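You operate a simulated robot arm through the tools that you are given. There is no shell and no other tool. Be economical: measure what you need, move in short steps, check, and stop when the job is done.

You run a simulated two-armed robot. Do the job below in one go: nothing can be reset, and whatever is moved stays where it is left.

JOB
Wet the felt, damp bundle No 1 on it and rack it READY.
Fine: load the flat brush at the water tin, wet the whole felt pad first, put the brush back; lift the bundle once its lower edge is dark. Set down upright: flat brush. A coat counts when it lies all over at full strength: go over it till it gets no stronger.
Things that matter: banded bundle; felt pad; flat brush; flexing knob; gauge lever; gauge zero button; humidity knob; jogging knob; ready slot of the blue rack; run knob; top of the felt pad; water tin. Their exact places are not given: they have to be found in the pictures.

Only the result counts: the job must be done as asked and must still hold three seconds after the hand-in. Knocking over, shifting, dropping, spilling or breaking anything else fails it.

ROBOT AND FRAMES
Two 7-joint arms with two-finger parallel grippers on one trunk, on a base that drives. Base frame: it is fixed to the floor where the robot stands at the start and does not move with it; the origin is under the middle of the robot, x ahead of it, y to its left, z up; the surface under the hand at the start is at about z = 0.8. Readings come in m, degrees, newtons and seconds.
The left shoulder is at the start at [0.06, 0.143, 0.926], the right one opposite. With the tool pointing down near the work surface each hand reaches from about 0.32 to 0.74 m from the robot's upright axis, wherever it stands, measured 20 degrees to its own side. Places, roughly: banded bundle [0.5, 1.5, 0.75]; felt pad [0.5, 0.2, 0.8]; flexing knob [0.5, 0.7, 0.9]; gauge lever [0.6, 2.1, 0.9]; gauge zero button [0.4, 2.1, 0.8]; humidity knob [0.4, -0.4, 0.9]; jogging knob [0.4, 1, 0.9]; ready slot of the blue rack [0.5, 0.5, 0.8]; run knob [0.7, -0.4, 0.9]; top of the felt pad [0.5, 0.2, 0.8]; water tin [0.6, 0.1, 0.8]. Payload 1.57 kg a hand.
Tool frame (each hand has its own): the origin (TCP) lies between the finger pads and is the grasp point; the fingertips stand 0.03 m ahead of it; z points along the fingers, y is the line along which they close. The gripper opens to 0.11 m. The fingers are 0.024 m wide and 0.012 m thick; the gripper's body (0.048 by 0.112 m) begins 0.078 m behind the TCP.
Orientation is that of the tool frame in the base frame, as a unit quaternion [w, x, y, z]. With the fingers straight down and closing along the base's y, the tool's x points along the base's -x, its y along +y and its z along -z.

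CONTROLS
- The arms move only by the tool apply_moves. It takes "left_series", "right_series" or both (then of equal length, played together; a hand with none holds still); each is a list of rows, each a list of 7 numbers: the turn, a rotation vector about the tool's x, y, z in degrees, then the shift along the tool's x, y, z in mm, then the finger opening in mm, from 0 to 110. In form: [[ax, ay, az, x, y, z, fingers], ...]. A call has 1 to 10 rows; each row shifts and turns the commanded pose from where the row before left it, along the tool's axes as they then stand. Each row takes 0.2 s and may step no farther than 0.05 m and 8.6 degrees from the row before; otherwise, or with a gripper value out of range, the whole call is refused. A pose out of reach is approached as far as the arm can. The call stops where the force on the tool passes 40 N (or 10 N more than at its start, if that is more) or the arm is blocked; 0.2 s more then pass. The fingers move at their own pace (about 0.045 m/s each) and stop on an object; they squeeze with about 27 N. The grip force told is the motor's: it shows also when the fingers shut on nothing. Time passes only in rows, and 0.2 s behind the last, so rows that do not move let the fingers close. It gives the time, the measured TCP pose, the force on the tool (base axes), the opening and the grip force at its end, in the units of the frame above (readings bear some noise), with the torque about the TCP (base axes, N m) and any sound that the robot's microphone picked up.
- Cameras (640 x 400 px; columns grow to the right, rows downward): "scene" is now at [0.0435, -0.0078, 1.5304]; the picture's right is [-0.12, -0.99, 0.00], its down [-0.79, 0.10, -0.60] and it looks along [0.60, -0.07, -0.80] (base axes); focal length 296 px, centre (320, 200). "left" rides on the left gripper at [0.07, -0.016, -0.141] in its tool frame; the picture's right is [0.23, 0.97, 0.00], its down [-0.86, 0.20, -0.48] and it looks along [-0.47, 0.11, 0.88] (tool axes); focal length 222 px, centre (320, 200). "right" rides on the right gripper at [0.07, 0.016, -0.141] in its tool frame; the picture's right is [-0.23, 0.97, 0.00], its down [-0.86, -0.20, -0.48] and it looks along [-0.47, -0.11, 0.88] (tool axes); focal length 222 px, centre (320, 200).
- get_image(camera): a new picture of that camera. It takes no simulated time.
- raise_lower(by): slides the trunk up (or, below 0, down) by that many m; the arms and the scene camera ride with it, the base frame stays. It gives what a move gives, with no picture.
- drive_base(legs): drives the robot by 1 to 6 legs, each [ahead, left, turn to the left] in m, m and degrees, along the robot's own axes; the way and the turn of a leg run together, so that a leg with both is an arc; at most 1.5 m and 180 degrees a leg. The arms and the cameras ride along, it lands a little off, and it stops where it bumps. It gives what a move gives.
- pan_tilt(pan, tilt): turns the head with the scene camera to pan (to the left, within 86 degrees either way) and tilt (down, from -29 to 69), counted from straight ahead of the robot. It gives what a move gives.
- probe_pixels(camera, pixels): for up to 12 pixels [column, row] of the newest picture of that camera ("zoom" is the newest enlarged one), the place [x, y, z] in the base frame of the surface seen there, good to about 0.002 m. It takes no simulated time.
- enlarge(camera, box): a new picture of the part [left, top, right, bottom] of that camera's present view, enlarged. It takes no simulated time.
- hand_in(): hands the job in; it is judged then, once.

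Keep the steps short. Do not move on a guess: measure, check each grasp and each placing, and mend mistakes. In all there are 80 turns and 70 pictures (those below and enlarged ones count). Leave the grippers open and the arms clear of the work at the hand-in unless told otherwise, and finish with a single line.

The tools are called after ">>>" as a command line: name --argument value ..., lists and objects as JSON in quotes. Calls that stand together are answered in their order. apply_moves: Moves the arms, as the interface text tells. Its arguments: {"type":"object","properties":{"left_series":{"type":"array","items":{"type":"array","items":{"type":"number"}}},"right_series":{"type":"array","items":{"type":"array","items":{"type":"number"}}}},"required":[]} The other tools are called the same way: raise_lower (by) slides the trunk up or down; drive_base (legs) drives the base; pan_tilt (pan, tilt) turns the head that bears the scene camera; get_image (camera) takes a picture; probe_pixels (camera, pixels) gives the place of the surface under pixels of a picture; enlarge (camera, box) takes an enlarged picture of a part of a camera's view; hand_in () hands the job in.

At the start:

```text
t: 0.0
left_tcp_pos: [0.3172, 0.3335, 0.999]
left_tool_rot: [0.0, 0.0, 1.0, -0.001]
left_force: [-0.3, 0.3, -0.6]
left_torque: [0.03, 0.0, 0.0]
left_gripper_width: 0.1098
left_grip_force: 0.1
right_tcp_pos: [0.4592, -0.0452, 0.9982]
right_tool_rot: [0.0, 0.0, 1.0, 0.0]
right_force: [-0.9, 0.9, 0.2]
right_torque: [-0.01, 0.03, 0.01]
right_gripper_width: 0.1099
right_grip_force: 0.1
trunk travel left (down, up): [-0.525, 0.065]
robot x, y, heading: [-0.0011, 0.0015, -0.0]
head pan, tilt: [-6.9, 53.0]
```

scene: 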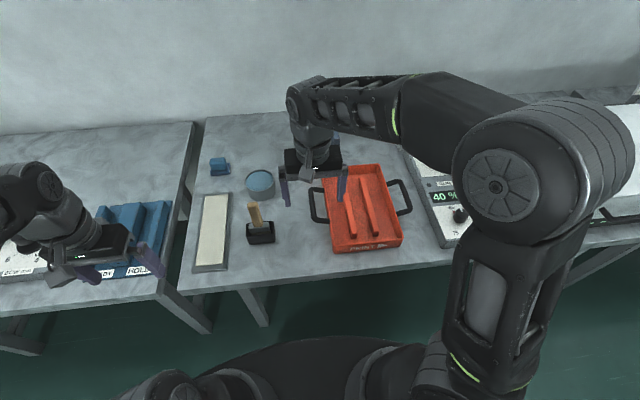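
right: 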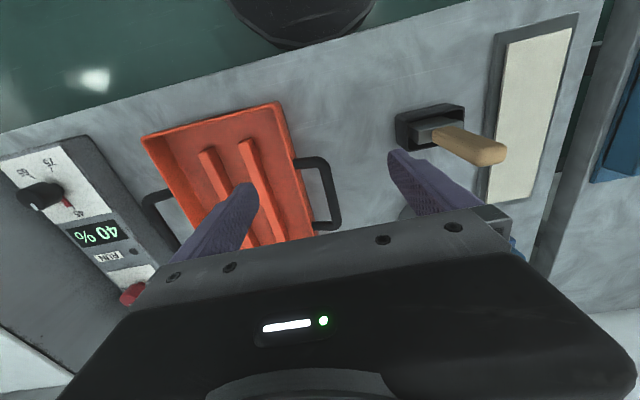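
left: 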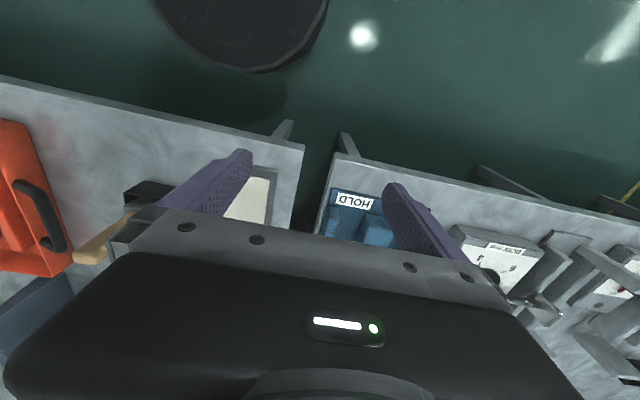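

I see the felt pad at about (212,230), the tin at (261,182), and the brush in its holder at (260,230). I'll enlarge that area to measure them.

>>> enlarge --camera "scene" --box '[170, 140, 330, 280]'

>>> enlarge --camera "right" --box '[360, 0, 640, 260]'

```text
2.86 times, centred on (250, 210) of scene
```

zoom: 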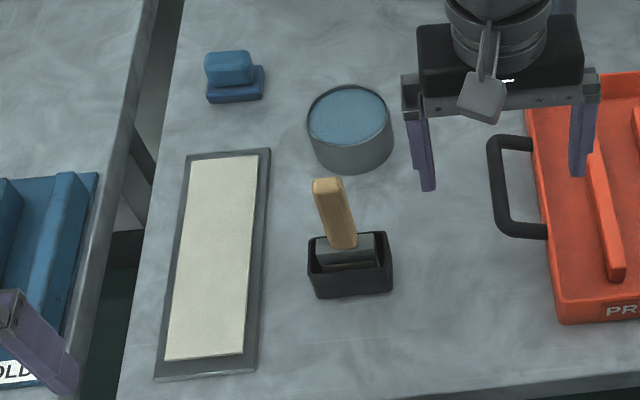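

```text
1.54 times, centred on (500, 130) of right
```

zoom: 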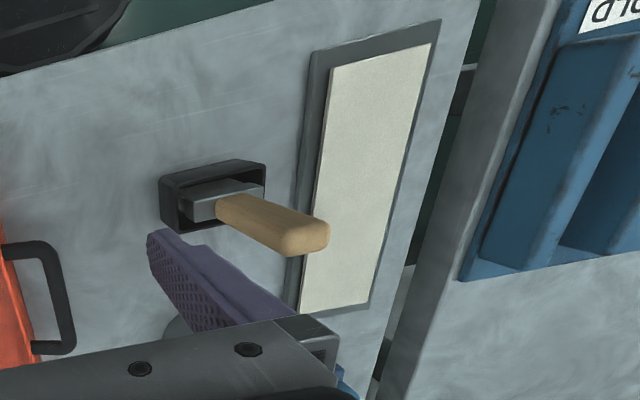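

Now I'll probe the pad corners, tin, brush and holder.

>>> probe_pixels --camera "scene" --pixels '[[205, 197], [227.5, 195], [197.5, 264], [222, 262], [258.8, 181], [247, 182], [273, 182], [260, 191], [260, 172], [252.5, 205], [257, 222], [215, 230]]'

>>> probe_pixels --camera "zoom" --pixels '[[316, 236], [285, 238], [225, 207], [270, 215], [240, 228], [188, 213], [205, 200], [240, 188], [162, 183], [265, 168], [200, 228], [320, 225]]'

```text
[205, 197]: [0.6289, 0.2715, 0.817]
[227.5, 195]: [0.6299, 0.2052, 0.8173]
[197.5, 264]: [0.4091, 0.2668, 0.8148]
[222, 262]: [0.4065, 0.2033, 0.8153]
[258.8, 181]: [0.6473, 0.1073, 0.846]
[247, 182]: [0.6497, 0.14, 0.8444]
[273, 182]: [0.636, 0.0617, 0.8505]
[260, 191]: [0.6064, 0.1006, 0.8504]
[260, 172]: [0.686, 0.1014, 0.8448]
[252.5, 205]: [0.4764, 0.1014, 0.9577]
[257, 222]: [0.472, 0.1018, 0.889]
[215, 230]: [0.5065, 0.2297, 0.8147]
```

```text
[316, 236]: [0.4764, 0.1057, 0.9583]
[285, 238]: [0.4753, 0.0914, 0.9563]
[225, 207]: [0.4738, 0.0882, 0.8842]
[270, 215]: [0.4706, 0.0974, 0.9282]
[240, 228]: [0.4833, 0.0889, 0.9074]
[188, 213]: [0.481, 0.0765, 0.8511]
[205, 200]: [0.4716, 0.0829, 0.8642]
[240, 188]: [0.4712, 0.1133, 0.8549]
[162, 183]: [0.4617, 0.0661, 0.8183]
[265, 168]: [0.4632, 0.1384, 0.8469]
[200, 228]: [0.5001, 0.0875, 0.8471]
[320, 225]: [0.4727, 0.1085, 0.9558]
```

Brush handle is at about (0.479, 0.099) with its top at z 0.958. The felt spans x 0.407–0.63, y 0.203–0.271, with its top at 0.816. The tin is centred near (0.646, 0.101). I'll move the right hand away to the right and bring the left hand above the brush.

>>> apply_moves --left_series '[[0, 0, 0, -23.1, -33.4, -6, 110], [0, 0, 0, -23.1, -33.4, -6, 110], [0, 0, 0, -23.1, -33.4, -6, 110], [0, 0, 0, -23.1, -33.4, -6, 110], [0, 0, 0, -23.1, -33.4, -6, 110], [0, 0, 0, -23.1, -33.4, -6, 110], [0, 0, 0, -13.1, -33.1, -6, 110]]' --right_series '[[0, 0, 0, 10, -40, -8, 110], [0, 0, 0, 10, -40, -8, 110], [0, 0, 0, 10, -40, -8, 110], [0, 0, 0, 10, -40, -8, 110], [0, 0, 0, 10, -40, -8, 110], [0, 0, 0, 0, -40, -8, 110], [0, 0, 0, 0, 0, 0, 110]]'

>>> get_image --camera "left"

>>> get_image --camera "scene"

```text
t: 1.6
left_tcp_pos: [0.4714, 0.0997, 1.0417]
left_tool_rot: [-0.001, 0.0, 1.0, 0.0]
left_force: [0.2, -0.2, 0.4]
left_torque: [0.02, 0.02, -0.04]
left_gripper_width: 0.1102
left_grip_force: 0.1
right_tcp_pos: [0.4077, -0.2828, 1.0471]
right_tool_rot: [0.001, 0.0, 1.0, 0.0]
right_force: [0.1, 0.2, 0.1]
right_torque: [0.01, 0.02, -0.04]
right_gripper_width: 0.11
right_grip_force: 0.0
trunk travel left (down, up): [-0.525, 0.065]
robot x, y, heading: [0.0013, -0.001, 0.0]
head pan, tilt: [-6.9, 53.0]
```

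```text
64 pictures are left
```

left: 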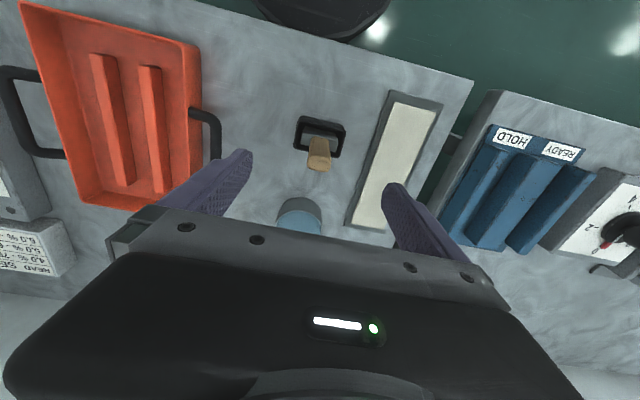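

```text
63 pictures are left
```

scene: 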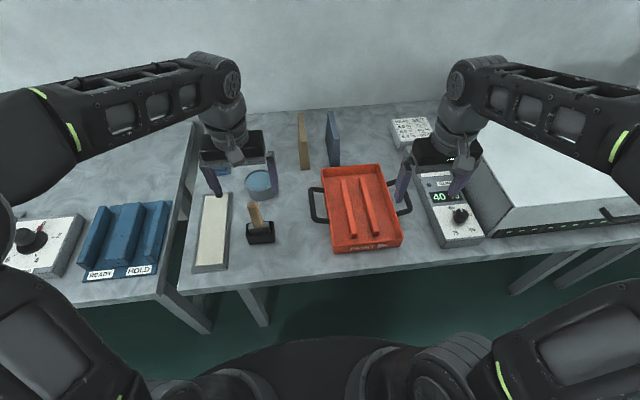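

Both hands are clear. I'll enlarge the left camera's view of the brush to get the handle's shape.

>>> enlarge --camera "left" --box '[270, 90, 370, 190]'

```text
4.00 times, centred on (320, 140) of left
```

zoom: 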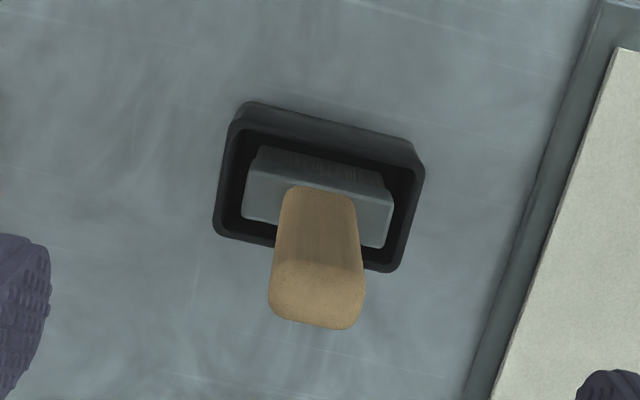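

>>> probe_pixels --camera "zoom" --pixels '[[278, 268], [358, 278], [275, 310], [355, 320], [318, 295], [248, 205], [387, 235], [318, 205], [240, 120], [415, 165], [219, 228], [390, 262]]'

```text
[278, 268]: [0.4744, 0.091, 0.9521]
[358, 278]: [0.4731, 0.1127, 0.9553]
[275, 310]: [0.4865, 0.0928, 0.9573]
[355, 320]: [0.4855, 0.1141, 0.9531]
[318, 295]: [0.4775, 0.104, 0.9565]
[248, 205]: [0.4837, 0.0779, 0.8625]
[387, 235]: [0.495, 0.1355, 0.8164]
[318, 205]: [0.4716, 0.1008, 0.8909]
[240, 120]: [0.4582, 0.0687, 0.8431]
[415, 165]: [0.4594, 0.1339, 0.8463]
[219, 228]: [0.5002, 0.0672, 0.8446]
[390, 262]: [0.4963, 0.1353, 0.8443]
```

The handle is about 24 mm wide along y and 14 mm thick, centred at (0.480, 0.1025). I'll go down to TCP z 0.925 and close.

>>> apply_moves --left_series '[[0, 0, 0, -8.6, 2.8, 20, 110], [0, 0, 0, 0, 0, 35, 80], [0, 0, 0, 0, 0, 35, 60], [0, 0, 0, 0, 0, 27, 60], [0, 0, 0, 0, 0, 0, 40], [0, 0, 0, 0, 0, 0, 20], [0, 0, 0, 0, 0, 0, 10], [0, 0, 0, 0, 0, 0, 10]]'

>>> enlarge --camera "scene" --box '[170, 140, 330, 280]'

```text
t: 3.4
left_tcp_pos: [0.4753, 0.1049, 0.9247]
left_tool_rot: [0.0, 0.001, 1.0, 0.001]
left_force: [0.4, 0.8, 0.1]
left_torque: [0.02, -0.02, -0.01]
left_gripper_width: 0.0256
left_grip_force: 27.1
right_tcp_pos: [0.4073, -0.2817, 1.0468]
right_tool_rot: [0.0, 0.0, 1.0, 0.0]
right_force: [0.4, 0.3, -0.6]
right_torque: [0.0, -0.04, 0.03]
right_gripper_width: 0.1098
right_grip_force: 0.1
trunk travel left (down, up): [-0.525, 0.065]
robot x, y, heading: [-0.0011, -0.0028, 0.1]
head pan, tilt: [-6.9, 53.0]
```

```text
2.86 times, centred on (250, 210) of scene
```

zoom: 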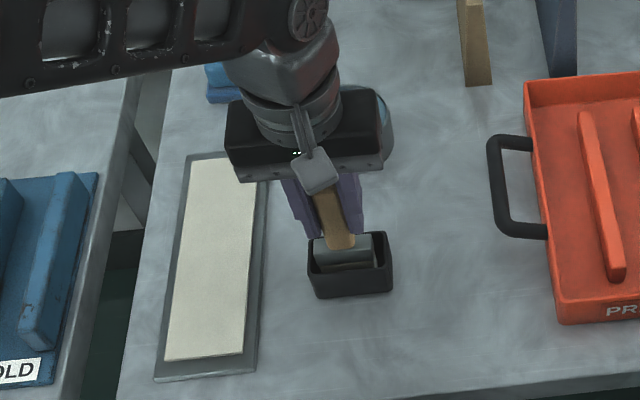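

Gripped at 25.6 mm. I'll lift it 100 mm straight up and look.

>>> apply_moves --left_series '[[0, 0, 0, 0, 0, -20, 10], [0, 0, 0, 0, 0, -40, 10], [0, 0, 0, 0, 0, -40, 10], [0, 0, 0, 0, 0, 0, 10]]'

>>> enlarge --camera "scene" --box '[170, 140, 330, 280]'

>>> enlarge --camera "left" --box '[220, 80, 420, 240]'

```text
t: 4.4
left_tcp_pos: [0.4766, 0.1032, 1.025]
left_tool_rot: [-0.001, -0.001, 1.0, -0.001]
left_force: [0.3, -0.8, -1.3]
left_torque: [-0.01, 0.03, 0.01]
left_gripper_width: 0.0251
left_grip_force: 27.0
right_tcp_pos: [0.4069, -0.2829, 1.047]
right_tool_rot: [0.0, 0.0, 1.0, 0.0]
right_force: [-0.9, -0.2, 0.5]
right_torque: [0.02, 0.0, 0.01]
right_gripper_width: 0.1099
right_grip_force: 0.0
trunk travel left (down, up): [-0.525, 0.065]
robot x, y, heading: [-0.0037, -0.0005, 0.2]
head pan, tilt: [-6.9, 53.0]
```

```text
2.86 times, centred on (250, 210) of scene
```

zoom: 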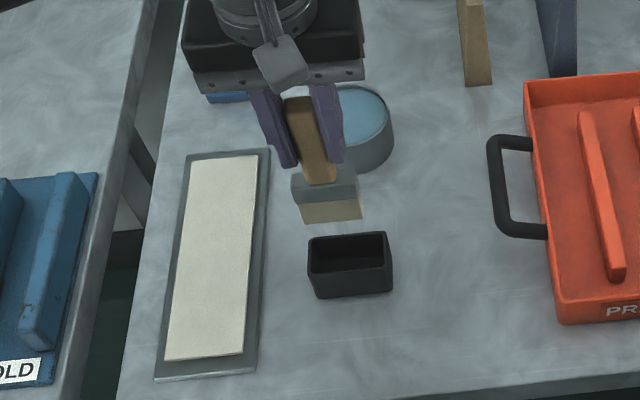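

```text
2.50 times, centred on (320, 160) of left
```

zoom: 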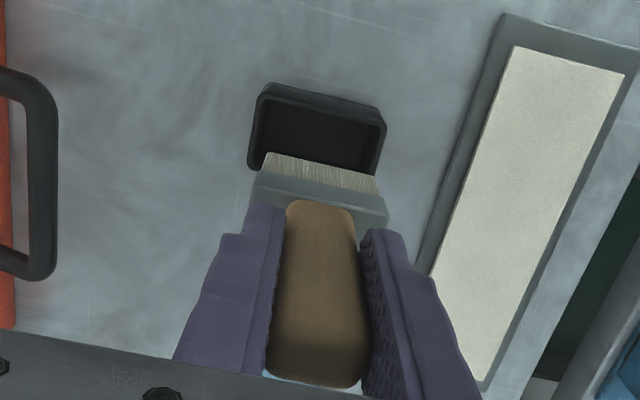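

>>> probe_pixels --camera "zoom" --pixels '[[268, 166], [370, 187], [320, 172], [320, 185], [262, 185], [380, 205]]'

>>> probe_pixels --camera "scene" --pixels '[[245, 216.5], [254.2, 216.5], [263.5, 215.5], [254, 210], [241, 204], [262, 202], [271, 185]]'

```text
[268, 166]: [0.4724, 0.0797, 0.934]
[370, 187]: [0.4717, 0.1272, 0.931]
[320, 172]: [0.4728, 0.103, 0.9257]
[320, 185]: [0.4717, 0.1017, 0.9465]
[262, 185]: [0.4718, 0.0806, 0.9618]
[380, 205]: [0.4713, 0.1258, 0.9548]
```

```text
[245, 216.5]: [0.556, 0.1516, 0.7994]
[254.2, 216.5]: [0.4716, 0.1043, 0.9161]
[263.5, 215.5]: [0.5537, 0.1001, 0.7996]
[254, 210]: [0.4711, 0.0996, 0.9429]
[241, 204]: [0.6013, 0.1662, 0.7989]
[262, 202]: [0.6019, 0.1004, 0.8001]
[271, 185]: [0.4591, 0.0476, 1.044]
```

The brush tip sits 0.110 m below the TCP, and the brush is about 48 mm wide. I'll check the boards behind the tin before moving over it.

>>> probe_pixels --camera "scene" --pixels '[[303, 113], [331, 113], [305, 165], [334, 162], [300, 118], [340, 120]]'

>>> apply_moves --left_series '[[0, 0, 0, -40, 0, 0, 10], [0, 0, 0, -40, -1, 0, 10], [0, 0, 0, -40, -1, 0, 10], [0, 0, 0, -26, 0, 0, 10], [0, 0, 0, -20, 0, 0, 10], [0, 0, 0, 0, 0, 0, 10]]'

>>> enlarge --camera "left" --box '[220, 80, 420, 240]'

>>> enlarge --camera "scene" --box '[170, 100, 330, 240]'

```text
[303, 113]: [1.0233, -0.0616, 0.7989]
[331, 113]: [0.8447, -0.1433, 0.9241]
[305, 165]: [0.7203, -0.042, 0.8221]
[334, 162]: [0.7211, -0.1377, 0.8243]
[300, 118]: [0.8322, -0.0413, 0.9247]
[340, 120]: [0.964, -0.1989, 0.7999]
```

```text
t: 5.8
left_tcp_pos: [0.6139, 0.1017, 1.0269]
left_tool_rot: [0.001, 0.001, 1.0, 0.001]
left_force: [0.0, -0.4, 0.0]
left_torque: [-0.02, -0.01, -0.02]
left_gripper_width: 0.0255
left_grip_force: 27.2
left hand out of reach, approached as far as the arm can: row 4, 5
right_tcp_pos: [0.4064, -0.282, 1.0461]
right_tool_rot: [0.0, 0.001, 1.0, 0.0]
right_force: [0.4, 0.0, -1.1]
right_torque: [-0.01, -0.02, 0.03]
right_gripper_width: 0.1101
right_grip_force: 0.0
trunk travel left (down, up): [-0.525, 0.065]
robot x, y, heading: [0.0019, 0.0012, 0.0]
head pan, tilt: [-6.9, 53.0]
```

```text
2.50 times, centred on (320, 160) of left
```

zoom: 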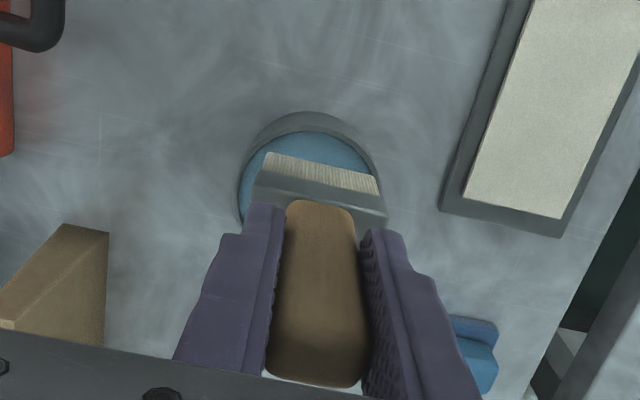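

```text
2.86 times, centred on (250, 170) of scene
```

zoom: 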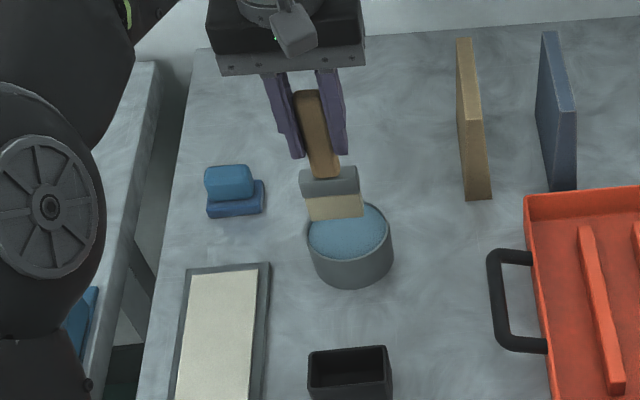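

The arm stopped at x 0.614, its reach limit at this height. Reach improves lower down, so I'll lower 45 mm, which keeps the tip just above the rim, and read again.

>>> apply_moves --left_series '[[0, 0, 0, 0, 0, 25, 10], [0, 0, 0, 0, 0, 20, 10], [0, 0, 0, 0, 0, 0, 10]]'

```text
t: 6.6
left_tcp_pos: [0.614, 0.1033, 0.9806]
left_tool_rot: [0.0, 0.0, 1.0, 0.0]
left_force: [-0.3, -0.2, -0.3]
left_torque: [-0.01, 0.01, -0.01]
left_gripper_width: 0.0252
left_grip_force: 27.4
right_tcp_pos: [0.4072, -0.2835, 1.0467]
right_tool_rot: [0.0, 0.0, 1.0, -0.001]
right_force: [0.5, -0.6, -0.8]
right_torque: [0.04, 0.04, -0.01]
right_gripper_width: 0.1102
right_grip_force: 0.0
trunk travel left (down, up): [-0.525, 0.065]
robot x, y, heading: [0.0048, -0.0003, 0.1]
head pan, tilt: [-6.9, 53.0]
```

The command stayed at x 0.614. Now forward 30 mm at this height.

>>> apply_moves --left_series '[[0, 0, 0, -15, 0, 0, 10], [0, 0, 0, -15, 0, 0, 10], [0, 0, 0, 0, 0, 0, 10]]'

>>> enlarge --camera "left" --box '[220, 80, 420, 240]'

>>> enlarge --camera "scene" --box '[210, 120, 310, 220]'

```text
t: 7.4
left_tcp_pos: [0.6441, 0.1032, 0.9809]
left_tool_rot: [0.0, 0.0, 1.0, 0.0]
left_force: [-0.2, 0.2, -0.4]
left_torque: [-0.01, -0.03, -0.01]
left_gripper_width: 0.0252
left_grip_force: 26.7
right_tcp_pos: [0.4081, -0.2824, 1.0458]
right_tool_rot: [0.0, 0.0, 1.0, 0.0]
right_force: [0.2, 0.0, 0.2]
right_torque: [0.0, -0.02, 0.01]
right_gripper_width: 0.11
right_grip_force: 0.0
trunk travel left (down, up): [-0.525, 0.065]
robot x, y, heading: [0.0016, -0.0011, -0.2]
head pan, tilt: [-6.9, 53.0]
```

```text
2.50 times, centred on (320, 160) of left
```

zoom: 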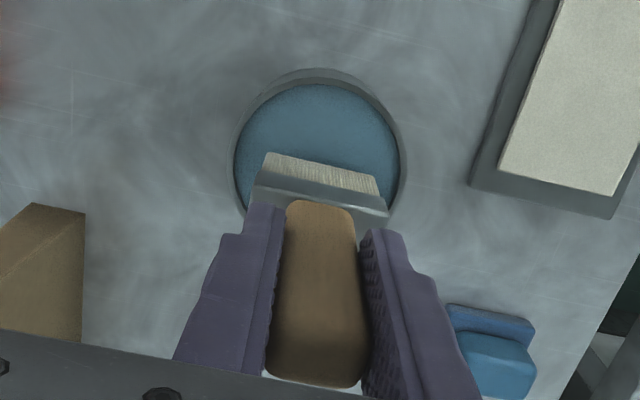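

```text
4.00 times, centred on (260, 170) of scene
```

zoom: 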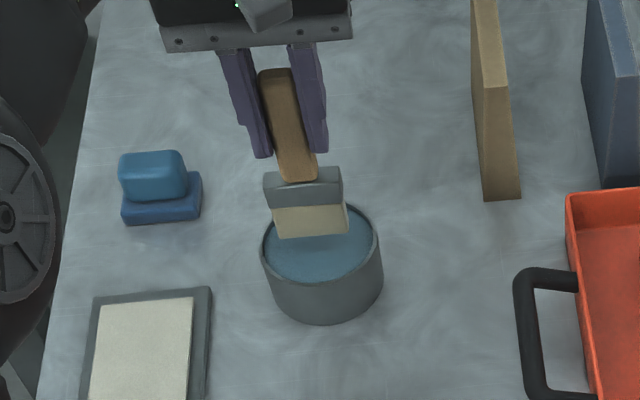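

>>> probe_pixels --camera "zoom" --pixels '[[281, 231], [344, 228], [312, 231], [265, 255], [377, 248], [322, 281], [310, 262], [362, 213]]'

```text
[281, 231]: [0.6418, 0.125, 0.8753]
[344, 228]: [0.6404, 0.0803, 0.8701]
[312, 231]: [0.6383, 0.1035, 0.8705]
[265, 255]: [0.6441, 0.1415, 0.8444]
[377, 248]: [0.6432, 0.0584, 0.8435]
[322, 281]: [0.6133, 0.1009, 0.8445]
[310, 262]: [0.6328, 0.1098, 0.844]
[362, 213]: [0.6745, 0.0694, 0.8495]
```

The brush is centred in the tin with the tip at z 0.87, and the water surface is at 0.844. I'll dip down 42 mm, dwell, and come back up.

>>> apply_moves --left_series '[[0, 0, 0, 0, -1, 20, 10], [0, 0, 0, 0, -1, 22, 10], [0, 0, 0, 0, 0, 0, 10], [0, 0, 0, 0, 0, 0, 10], [0, 0, 0, 0, 0, 0, 10], [0, 0, 0, 0, 0, 0, 10]]'

>>> enlarge --camera "scene" --box '[210, 120, 310, 220]'

```text
t: 8.8
left_tcp_pos: [0.6445, 0.0993, 0.9385]
left_tool_rot: [-0.001, 0.0, 1.0, 0.001]
left_force: [-0.4, 0.3, -0.2]
left_torque: [0.01, 0.0, -0.04]
left_gripper_width: 0.0257
left_grip_force: 26.9
right_tcp_pos: [0.4081, -0.2813, 1.0471]
right_tool_rot: [0.0, 0.0, 1.0, 0.0]
right_force: [0.5, -0.2, -0.3]
right_torque: [0.02, -0.02, -0.03]
right_gripper_width: 0.1101
right_grip_force: 0.0
trunk travel left (down, up): [-0.525, 0.065]
robot x, y, heading: [-0.0005, 0.0005, 0.1]
head pan, tilt: [-6.9, 53.0]
```

```text
4.00 times, centred on (260, 170) of scene
```

zoom: 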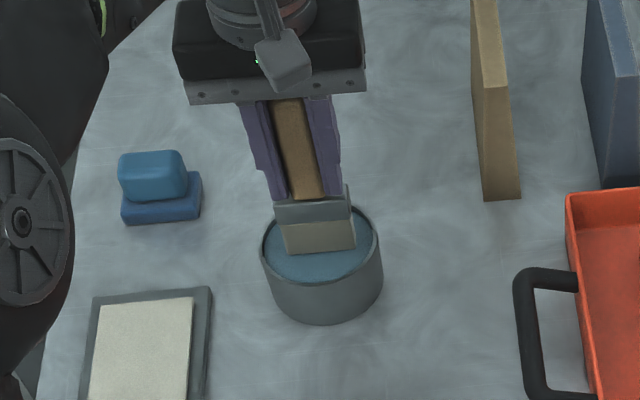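

The bristles are in the water and look darker. I'll lift over the tin, let it drain, and check the sponge's position and the bristle colour.

>>> apply_moves --left_series '[[0, 0, 0, 0, 0, 3, 10], [0, 0, 0, 0, 0, 0, 10], [0, 0, 0, 0, 0, -20, 10], [0, 0, 0, 0, 0, -28, 10], [0, 0, 0, 0, 0, 0, 10], [0, 0, 0, 0, 0, 0, 10]]'

>>> enlarge --camera "scene" --box '[190, 140, 310, 280]'

```text
t: 10.2
left_tcp_pos: [0.6448, 0.099, 0.9851]
left_tool_rot: [0.0, 0.0, 1.0, 0.0]
left_force: [0.1, -0.4, -0.2]
left_torque: [0.01, 0.04, 0.0]
left_gripper_width: 0.0257
left_grip_force: 27.1
right_tcp_pos: [0.4073, -0.282, 1.047]
right_tool_rot: [-0.001, 0.0, 1.0, 0.001]
right_force: [0.5, 0.4, 0.4]
right_torque: [0.0, -0.01, 0.0]
right_gripper_width: 0.11
right_grip_force: 0.0
trunk travel left (down, up): [-0.525, 0.065]
robot x, y, heading: [0.0009, 0.0018, -0.1]
head pan, tilt: [-6.9, 53.0]
```

```text
2.86 times, centred on (250, 210) of scene
```

zoom: 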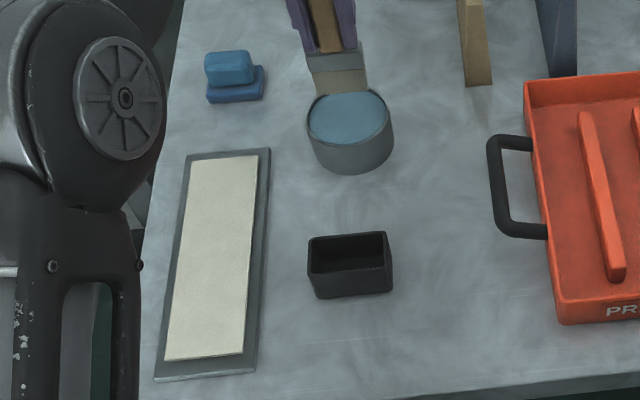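

The bristles' lower half is dark, so the brush is loaded. I'll measure the felt edges more exactly.

>>> probe_pixels --camera "zoom" --pixels '[[197, 164], [253, 158], [170, 356], [241, 349], [183, 260], [248, 250], [226, 159], [205, 356], [215, 102], [262, 98], [175, 260], [258, 250]]'

```text
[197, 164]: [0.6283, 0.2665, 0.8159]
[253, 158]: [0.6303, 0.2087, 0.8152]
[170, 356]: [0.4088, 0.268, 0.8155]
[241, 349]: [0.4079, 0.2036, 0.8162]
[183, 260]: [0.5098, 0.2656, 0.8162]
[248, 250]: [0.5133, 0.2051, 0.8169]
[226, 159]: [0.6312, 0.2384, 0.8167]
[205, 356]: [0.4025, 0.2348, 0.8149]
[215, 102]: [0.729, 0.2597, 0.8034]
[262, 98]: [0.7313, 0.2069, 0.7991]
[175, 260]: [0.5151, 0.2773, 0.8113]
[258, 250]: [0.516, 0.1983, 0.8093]
```

The felt spans x 0.403–0.635, y 0.2015–0.272, with its top at 0.816. I'll go over the far end at y 0.224 and lower until the tip just touches.

>>> apply_moves --left_series '[[0, 0, 0, 6, 42, 0, 10], [0, 0, 0, 6, 42, 0, 10], [0, 0, 0, 5, 41, 0, 10], [0, 0, 0, 0, 0, 0, 10], [0, 0, 0, 0, 0, 30, 10], [0, 0, 0, 0, 0, 25, 10], [0, 0, 0, 0, 0, 4, 10], [0, 0, 0, 0, 0, 0, 10]]'

>>> enlarge --camera "scene" --box '[170, 150, 290, 290]'

```text
t: 12.0
left_tcp_pos: [0.6288, 0.2262, 0.9246]
left_tool_rot: [0.0, 0.0, 1.0, 0.0]
left_force: [0.4, -1.1, -1.0]
left_torque: [0.0, 0.02, -0.02]
left_gripper_width: 0.0256
left_grip_force: 27.3
right_tcp_pos: [0.4076, -0.2832, 1.047]
right_tool_rot: [0.0, 0.0, 1.0, 0.001]
right_force: [1.0, -0.2, -0.5]
right_torque: [-0.02, 0.01, -0.04]
right_gripper_width: 0.1101
right_grip_force: 0.1
trunk travel left (down, up): [-0.525, 0.065]
robot x, y, heading: [-0.0006, 0.0038, -0.1]
head pan, tilt: [-6.9, 53.0]
```

```text
2.86 times, centred on (230, 220) of scene
```

zoom: 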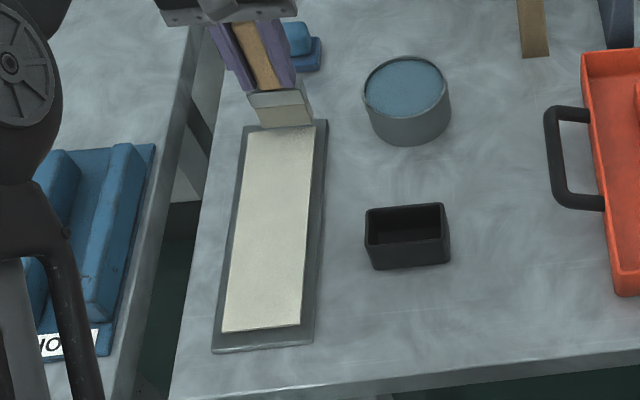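

The felt is darkening a little under the brush. I'll stroke toward the robot, pressing 1 mm more.

>>> apply_moves --left_series '[[0, 0, 0, 0, 0, 1, 10], [0, 0, 0, 25, 0, 0, 10], [0, 0, 0, 25, 0, 0, 10], [0, 0, 0, 25, 0, 0, 10], [0, 0, 0, 25, 0, 0, 10], [0, 0, 0, 25, 0, 0, 10], [0, 0, 0, 25, 0, 0, 10], [0, 0, 0, 25, 0, 0, 10], [0, 0, 0, 25, 0, 0, 10], [0, 0, 0, 22, 0, 0, 10]]'

>>> enlarge --camera "scene" --box '[170, 150, 290, 290]'

```text
t: 14.2
left_tcp_pos: [0.4066, 0.2236, 0.9239]
left_tool_rot: [0.0, 0.0, 1.0, 0.001]
left_force: [0.0, -0.4, -1.1]
left_torque: [0.02, -0.02, 0.03]
left_gripper_width: 0.0257
left_grip_force: 26.9
right_tcp_pos: [0.4062, -0.2826, 1.0477]
right_tool_rot: [0.0, 0.0, 1.0, 0.001]
right_force: [-0.4, -0.9, 0.4]
right_torque: [0.01, -0.05, -0.03]
right_gripper_width: 0.11
right_grip_force: 0.0
trunk travel left (down, up): [-0.525, 0.065]
robot x, y, heading: [0.0008, -0.0001, 0.0]
head pan, tilt: [-6.9, 53.0]
```

```text
2.86 times, centred on (230, 220) of scene
```

zoom: 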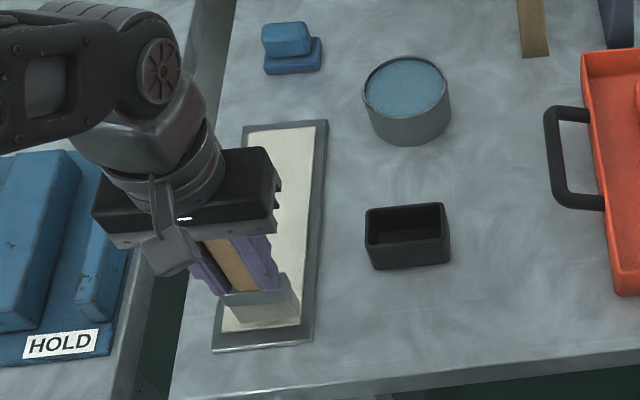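

No clear darkening along the lane yet. I'll press 3 mm deeper and stroke back away.

>>> apply_moves --left_series '[[0, 0, 0, 0, 0, 3, 10], [0, 0, 0, -25, 0, 0, 10], [0, 0, 0, -25, 0, 0, 10], [0, 0, 0, -25, 0, 0, 10], [0, 0, 0, -25, 0, 0, 10], [0, 0, 0, -25, 0, 0, 10], [0, 0, 0, -25, 0, 0, 10], [0, 0, 0, -25, 0, 0, 10], [0, 0, 0, -25, 0, 0, 10], [0, 0, 0, -22, 0, 0, 10]]'

>>> enlarge --camera "scene" --box '[170, 150, 290, 290]'

```text
t: 16.4
left_tcp_pos: [0.629, 0.2248, 0.9216]
left_tool_rot: [0.0, 0.001, 1.0, 0.0]
left_force: [0.3, 0.2, -1.7]
left_torque: [0.03, 0.0, 0.01]
left_gripper_width: 0.0257
left_grip_force: 27.3
right_tcp_pos: [0.4076, -0.2835, 1.0472]
right_tool_rot: [0.0, 0.0, 1.0, -0.001]
right_force: [0.5, 0.5, 0.3]
right_torque: [0.0, 0.01, 0.0]
right_gripper_width: 0.1099
right_grip_force: 0.0
trunk travel left (down, up): [-0.525, 0.065]
robot x, y, heading: [-0.0013, -0.0012, -0.0]
head pan, tilt: [-6.9, 53.0]
```

```text
2.86 times, centred on (230, 220) of scene
```

zoom: 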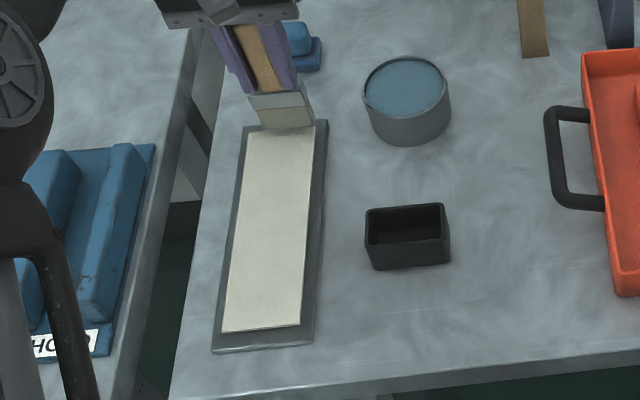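

No coat is visible. I'll zoom in closely on the brush and felt.

>>> enlarge --camera "scene" --box '[190, 170, 250, 210]'

>>> enlarge --camera "left" --box '[240, 60, 400, 200]'

```text
10.00 times, centred on (220, 190) of scene
```

zoom: 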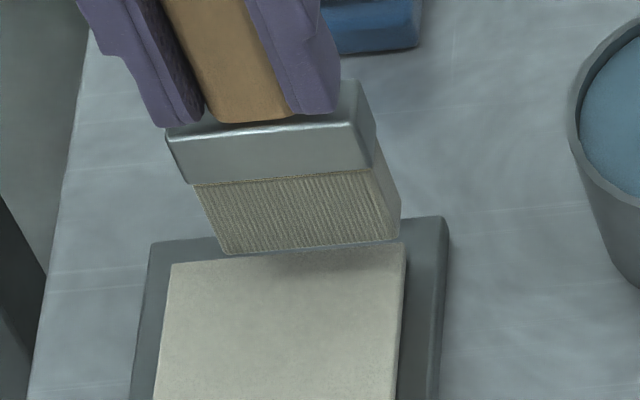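

```text
2.86 times, centred on (320, 130) of left
```

zoom: 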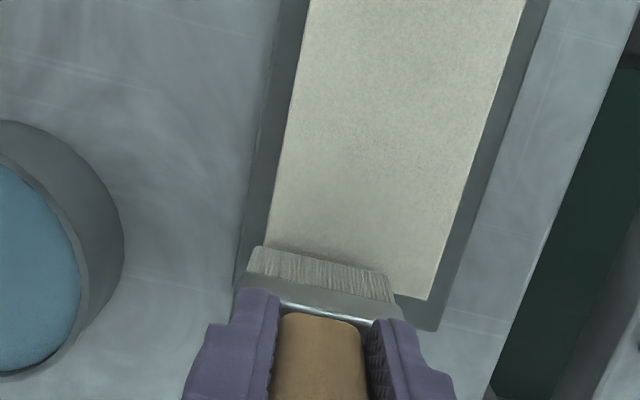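

>>> probe_pixels --camera "zoom" --pixels '[[325, 252], [325, 266], [325, 272], [325, 280], [265, 255], [385, 278], [400, 150], [330, 150], [460, 150]]'

>>> probe_pixels --camera "scene" --pixels '[[211, 195], [220, 194.5], [228, 194], [220, 190], [220, 199]]'

```text
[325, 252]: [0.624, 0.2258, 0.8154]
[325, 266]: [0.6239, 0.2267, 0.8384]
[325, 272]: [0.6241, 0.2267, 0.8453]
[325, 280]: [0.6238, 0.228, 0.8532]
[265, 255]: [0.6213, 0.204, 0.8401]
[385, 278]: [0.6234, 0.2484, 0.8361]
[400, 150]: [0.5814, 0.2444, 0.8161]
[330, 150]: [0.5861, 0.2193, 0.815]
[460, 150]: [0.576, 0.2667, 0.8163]
```

```text
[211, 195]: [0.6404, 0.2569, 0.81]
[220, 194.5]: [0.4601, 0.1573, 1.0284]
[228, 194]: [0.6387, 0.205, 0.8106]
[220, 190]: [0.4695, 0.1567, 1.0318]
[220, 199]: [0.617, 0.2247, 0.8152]
```

The tip is on the felt but leaves no visible mark. I'll press 5 mm more, watching the force, and make a short, slow stroke.

>>> apply_moves --left_series '[[0, 0, 0, 0, 0, 2, 10], [0, 0, 0, 0, 0, 3, 10], [0, 0, 0, 10, 0, 0, 10], [0, 0, 0, 10, 0, 0, 10], [0, 0, 0, 10, 0, 0, 10], [0, 0, 0, 10, 0, 0, 10], [0, 0, 0, 10, 0, 0, 10], [0, 0, 0, 10, 0, 0, 10]]'

>>> enlarge --camera "scene" --box '[180, 170, 260, 230]'

>>> enlarge --camera "left" --box '[240, 60, 400, 200]'

```text
t: 18.2
left_tcp_pos: [0.5675, 0.2252, 0.9169]
left_tool_rot: [0.0, 0.0, 1.0, 0.0]
left_force: [-0.1, 0.7, -0.8]
left_torque: [0.0, -0.03, -0.02]
left_gripper_width: 0.0257
left_grip_force: 26.9
right_tcp_pos: [0.407, -0.2821, 1.0477]
right_tool_rot: [0.001, 0.0, 1.0, 0.0]
right_force: [0.0, 0.3, -0.2]
right_torque: [0.04, -0.02, -0.03]
right_gripper_width: 0.1099
right_grip_force: 0.0
trunk travel left (down, up): [-0.525, 0.065]
robot x, y, heading: [0.0016, -0.0008, -0.0]
head pan, tilt: [-6.9, 53.0]
```

```text
6.67 times, centred on (220, 200) of scene
```

zoom: 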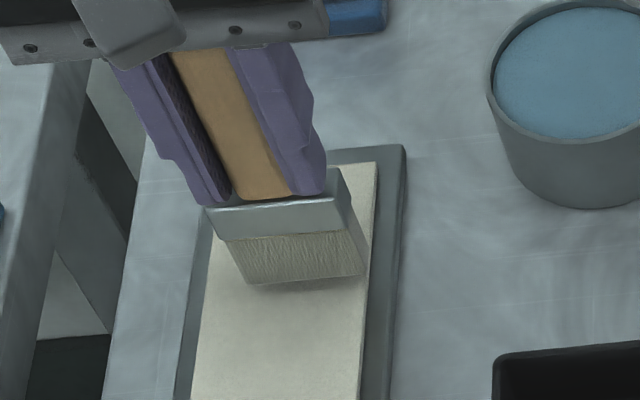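

```text
2.86 times, centred on (320, 130) of left
```

zoom: 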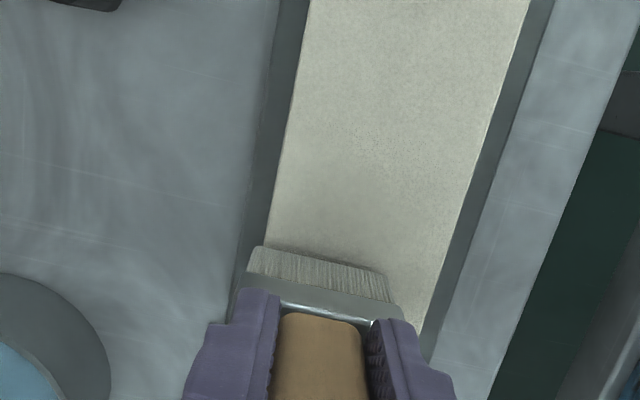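

Still no clear mark. I'll lift off and take a clear look at the felt and bristles.

>>> apply_moves --left_series '[[0, 0, 0, 0, 0, -35, 10], [0, 0, 0, 0, 0, -35, 10], [0, 0, 0, -10, -40, 0, 10], [0, 0, 0, -20, -40, 0, 10], [0, 0, 0, -20, -40, 0, 10], [0, 0, 0, -20, -5, 0, 10]]'

>>> enlarge --camera "scene" --box '[190, 140, 290, 280]'

```text
t: 19.6
left_tcp_pos: [0.6388, 0.0979, 0.9873]
left_tool_rot: [0.001, 0.0, 1.0, -0.001]
left_force: [0.5, -0.1, -0.8]
left_torque: [-0.01, -0.03, -0.01]
left_gripper_width: 0.0257
left_grip_force: 26.7
right_tcp_pos: [0.4077, -0.2826, 1.0464]
right_tool_rot: [0.0, 0.0, 1.0, 0.0]
right_force: [0.6, 0.0, 0.8]
right_torque: [-0.01, 0.02, 0.0]
right_gripper_width: 0.1099
right_grip_force: 0.1
trunk travel left (down, up): [-0.525, 0.065]
robot x, y, heading: [0.001, -0.0016, -0.1]
head pan, tilt: [-6.9, 53.0]
```

```text
2.86 times, centred on (240, 210) of scene
```

zoom: 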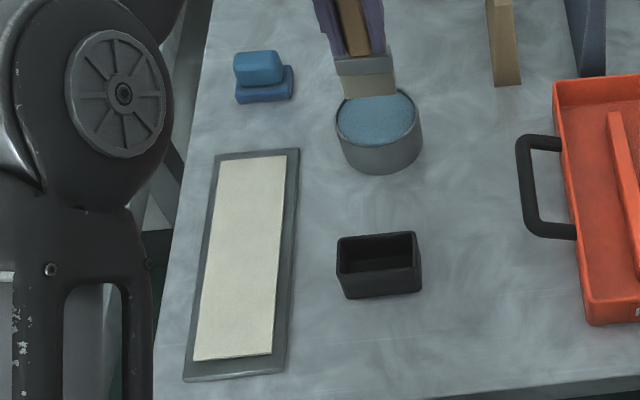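

Felt is unchanged, so the brush probably wasn't loaded. I'll dip deeper, almost to the full bristle length, and watch the force for the tin's floor.

>>> apply_moves --left_series '[[0, 0, 0, -6, 1, 0, 10], [0, 0, 0, 0, 0, 25, 10], [0, 0, 0, 0, 0, 20, 10], [0, 0, 0, 0, 0, 8, 10], [0, 0, 0, 0, 0, 8, 10], [0, 0, 0, 0, 0, 0, 10], [0, 0, 0, 0, 0, 0, 10], [0, 0, 0, 0, 0, 0, 10]]'

>>> enlarge --camera "scene" --box '[225, 130, 295, 200]'

```text
t: 21.4
left_tcp_pos: [0.6456, 0.1024, 0.9303]
left_tool_rot: [0.005, -0.001, 1.0, -0.001]
left_force: [-4.9, 0.6, 14.6]
left_torque: [0.27, 0.38, 0.07]
left_gripper_width: 0.0258
left_grip_force: 27.0
right_tcp_pos: [0.4066, -0.2822, 1.0466]
right_tool_rot: [0.0, 0.0, 1.0, 0.0]
right_force: [-0.1, 0.4, -0.3]
right_torque: [0.01, -0.01, 0.0]
right_gripper_width: 0.11
right_grip_force: 0.1
trunk travel left (down, up): [-0.525, 0.065]
robot x, y, heading: [0.0009, -0.0015, 0.0]
head pan, tilt: [-6.9, 53.0]
stopped in row 8 (left hand): the force on the tool passed its limit at 40 N (the readings are from after the stop); the commanded pose is now the measured one
```

```text
5.71 times, centred on (260, 165) of scene
```

zoom: 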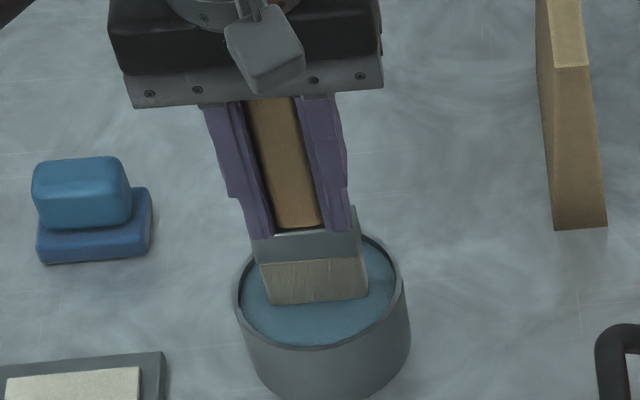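

The brush met something firm. I'll probe where the bristles meet the water.

>>> probe_pixels --camera "zoom" --pixels '[[315, 262], [315, 275], [315, 285], [315, 293], [315, 298], [315, 306], [315, 325], [280, 300], [360, 295], [315, 245], [390, 285], [240, 295]]'

```text
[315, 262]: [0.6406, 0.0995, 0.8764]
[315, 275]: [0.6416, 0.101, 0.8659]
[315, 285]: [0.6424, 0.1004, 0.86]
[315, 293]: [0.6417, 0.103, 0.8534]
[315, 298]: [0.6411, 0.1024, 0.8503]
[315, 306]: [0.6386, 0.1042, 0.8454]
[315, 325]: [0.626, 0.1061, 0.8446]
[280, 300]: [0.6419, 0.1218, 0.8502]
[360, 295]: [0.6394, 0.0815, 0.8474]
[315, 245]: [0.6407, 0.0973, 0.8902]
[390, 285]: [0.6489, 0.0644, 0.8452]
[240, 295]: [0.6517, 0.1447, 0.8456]
```

The water surface itself acts solid at z 0.845. At the first dip the brush slid up in the grip, and it now sits about 26 mm higher. That explains why the felt strokes only hovered. I'll lift and measure the brush again.

>>> apply_moves --left_series '[[0, 0, 0, 0, 0, -20, 10], [0, 0, 0, 0, 0, -20, 10], [0, 0, 0, 0, 0, 0, 10]]'

>>> enlarge --camera "scene" --box '[225, 110, 295, 180]'

>>> enlarge --camera "left" --box '[240, 80, 400, 220]'

```text
t: 22.2
left_tcp_pos: [0.6439, 0.1004, 0.969]
left_tool_rot: [0.003, -0.001, 1.0, 0.0]
left_force: [-0.5, 0.7, -0.5]
left_torque: [-0.02, -0.01, -0.02]
left_gripper_width: 0.0257
left_grip_force: 26.8
right_tcp_pos: [0.4075, -0.282, 1.0476]
right_tool_rot: [0.0, 0.0, 1.0, 0.0]
right_force: [-0.3, -0.3, 0.7]
right_torque: [0.0, 0.0, -0.01]
right_gripper_width: 0.1101
right_grip_force: 0.0
trunk travel left (down, up): [-0.525, 0.065]
robot x, y, heading: [-0.0001, -0.0031, -0.1]
head pan, tilt: [-6.9, 53.0]
```

```text
5.71 times, centred on (260, 145) of scene
```

zoom: 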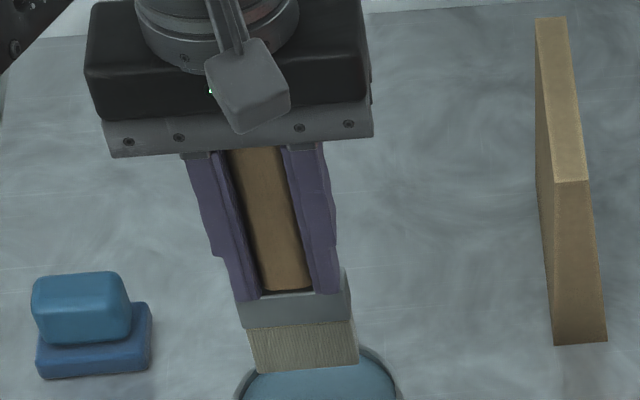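

```text
2.86 times, centred on (320, 150) of left
```

zoom: 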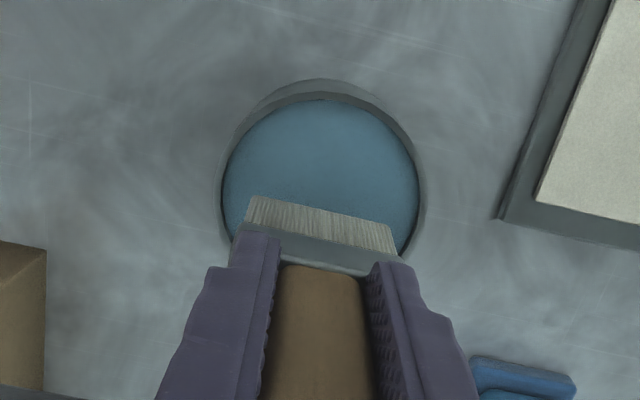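

>>> probe_pixels --camera "zoom" --pixels '[[255, 203], [320, 215], [385, 228], [320, 225], [320, 235], [250, 222], [395, 245]]'

```text
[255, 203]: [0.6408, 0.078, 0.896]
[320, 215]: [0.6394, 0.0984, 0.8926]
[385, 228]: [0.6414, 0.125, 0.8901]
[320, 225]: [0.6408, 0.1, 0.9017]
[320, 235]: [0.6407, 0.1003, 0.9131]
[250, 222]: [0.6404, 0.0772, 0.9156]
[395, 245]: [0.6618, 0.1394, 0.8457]
```

The tip is now 0.083 m below the TCP and the ferrule bears on the fingertips, so it can't slide any further. I'll go over the felt's far end and lower to just touching at TCP z≈0.899.

>>> apply_moves --left_series '[[0, 0.4, 0, 6, 42, 0, 10], [0, 0, 0, 5, 42, 0, 10], [0, 0, 0, 5, 40, 0, 10], [0, 0, 0, 0, 0, 30, 10], [0, 0, 0, 0, 0, 30, 10], [0, 0, 0, 0, 0, 8, 10], [0, 0, 0, 0, 0, 2, 10], [0, 0, 0, 0, 0, 1, 10], [0, 0, 0, 0, 0, 0, 10]]'

>>> enlarge --camera "left" --box '[240, 60, 400, 200]'

```text
t: 24.2
left_tcp_pos: [0.6291, 0.2262, 0.9018]
left_tool_rot: [0.006, -0.001, 1.0, 0.0]
left_force: [0.7, 3.0, 36.2]
left_torque: [0.35, -0.09, -0.01]
left_gripper_width: 0.0257
left_grip_force: 27.3
right_tcp_pos: [0.4054, -0.2824, 1.0481]
right_tool_rot: [0.001, 0.0, 1.0, 0.0]
right_force: [-0.2, 0.3, 0.1]
right_torque: [0.0, 0.01, 0.0]
right_gripper_width: 0.11
right_grip_force: 0.1
trunk travel left (down, up): [-0.525, 0.065]
robot x, y, heading: [0.0014, -0.0009, -0.1]
head pan, tilt: [-6.9, 53.0]
```

```text
2.86 times, centred on (320, 130) of left
```

zoom: 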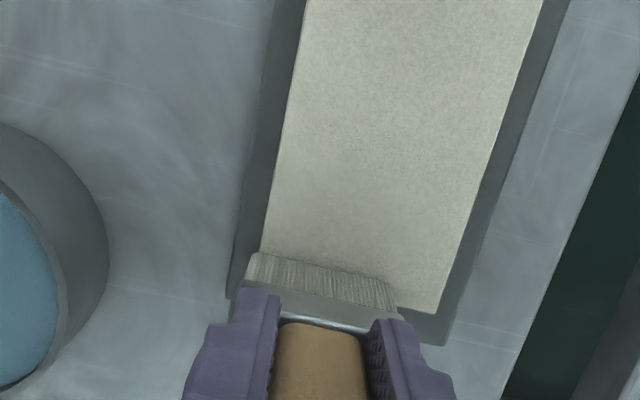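

The force is 36 N, too hard. I'll back off 2 mm and read.

>>> apply_moves --left_series '[[0, 0, 0, 0, 0, -2, 10], [0, 0, 0, 0, 0, 0, 10]]'

```text
t: 24.8
left_tcp_pos: [0.6285, 0.2255, 0.9012]
left_tool_rot: [0.002, 0.0, 1.0, -0.001]
left_force: [5.3, 4.2, 30.5]
left_torque: [0.38, -0.56, -0.02]
left_gripper_width: 0.0257
left_grip_force: 27.3
right_tcp_pos: [0.406, -0.2828, 1.0471]
right_tool_rot: [0.001, 0.0, 1.0, 0.001]
right_force: [0.0, 0.5, 0.2]
right_torque: [0.01, 0.03, -0.02]
right_gripper_width: 0.1099
right_grip_force: 0.0
trunk travel left (down, up): [-0.525, 0.065]
robot x, y, heading: [0.0027, 0.0012, -0.2]
head pan, tilt: [-6.9, 53.0]
```

Stiffness is about 3 N/mm. I'll back off 7 mm more.

>>> apply_moves --left_series '[[0, 0, 0, 0, 0, -4, 10], [0, 0, 0, 0, 0, -3, 10], [0, 0, 0, 0, 0, 0, 10]]'

>>> enlarge --camera "left" --box '[240, 60, 400, 200]'

```text
t: 25.6
left_tcp_pos: [0.6275, 0.2243, 0.906]
left_tool_rot: [-0.002, 0.0, 1.0, -0.001]
left_force: [0.8, 0.2, -0.5]
left_torque: [0.04, 0.02, 0.0]
left_gripper_width: 0.0256
left_grip_force: 27.2
right_tcp_pos: [0.4063, -0.2818, 1.0463]
right_tool_rot: [-0.001, 0.0, 1.0, -0.001]
right_force: [0.2, 0.3, -0.1]
right_torque: [0.02, 0.03, 0.0]
right_gripper_width: 0.1101
right_grip_force: 0.0
trunk travel left (down, up): [-0.525, 0.065]
robot x, y, heading: [0.003, -0.0013, 0.7]
head pan, tilt: [-6.9, 53.0]
```

```text
2.86 times, centred on (320, 130) of left
```

zoom: 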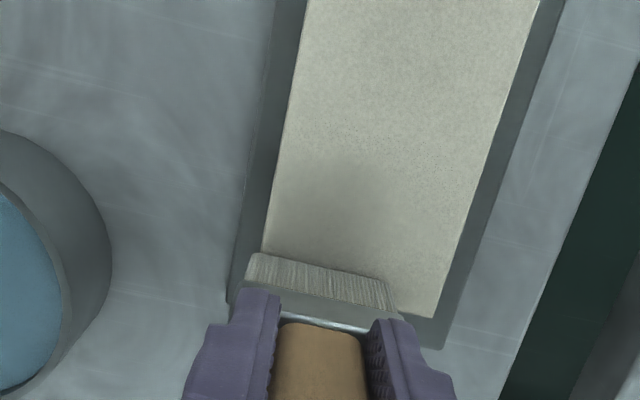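

A dark wet patch has appeared. Now I'll stroke with light contact: down 4 mm, then toward the robot.

>>> apply_moves --left_series '[[0, 0, 0, 0, 0, 4, 10], [0, 0, 0, 25, 0, 0, 10], [0, 0, 0, 25, 0, 0, 10], [0, 0, 0, 25, 0, 0, 10], [0, 0, 0, 25, 0, 0, 10]]'

>>> enlarge --camera "scene" --box '[170, 150, 290, 290]'

```text
t: 26.8
left_tcp_pos: [0.5278, 0.2238, 0.9021]
left_tool_rot: [0.001, -0.001, 1.0, -0.001]
left_force: [-1.7, -0.6, 1.5]
left_torque: [0.06, 0.03, 0.04]
left_gripper_width: 0.0257
left_grip_force: 26.7
right_tcp_pos: [0.407, -0.2813, 1.0472]
right_tool_rot: [0.0, 0.0, 1.0, -0.001]
right_force: [-0.5, -0.2, -0.2]
right_torque: [-0.01, 0.03, -0.03]
right_gripper_width: 0.1099
right_grip_force: 0.0
trunk travel left (down, up): [-0.525, 0.065]
robot x, y, heading: [0.0036, 0.0007, -0.2]
head pan, tilt: [-6.9, 53.0]
```

```text
2.86 times, centred on (230, 220) of scene
```

zoom: 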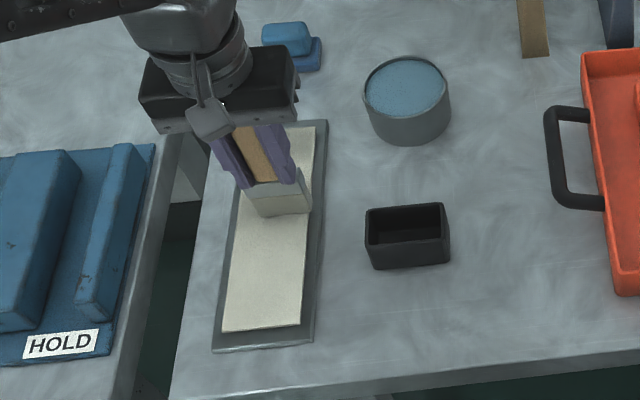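

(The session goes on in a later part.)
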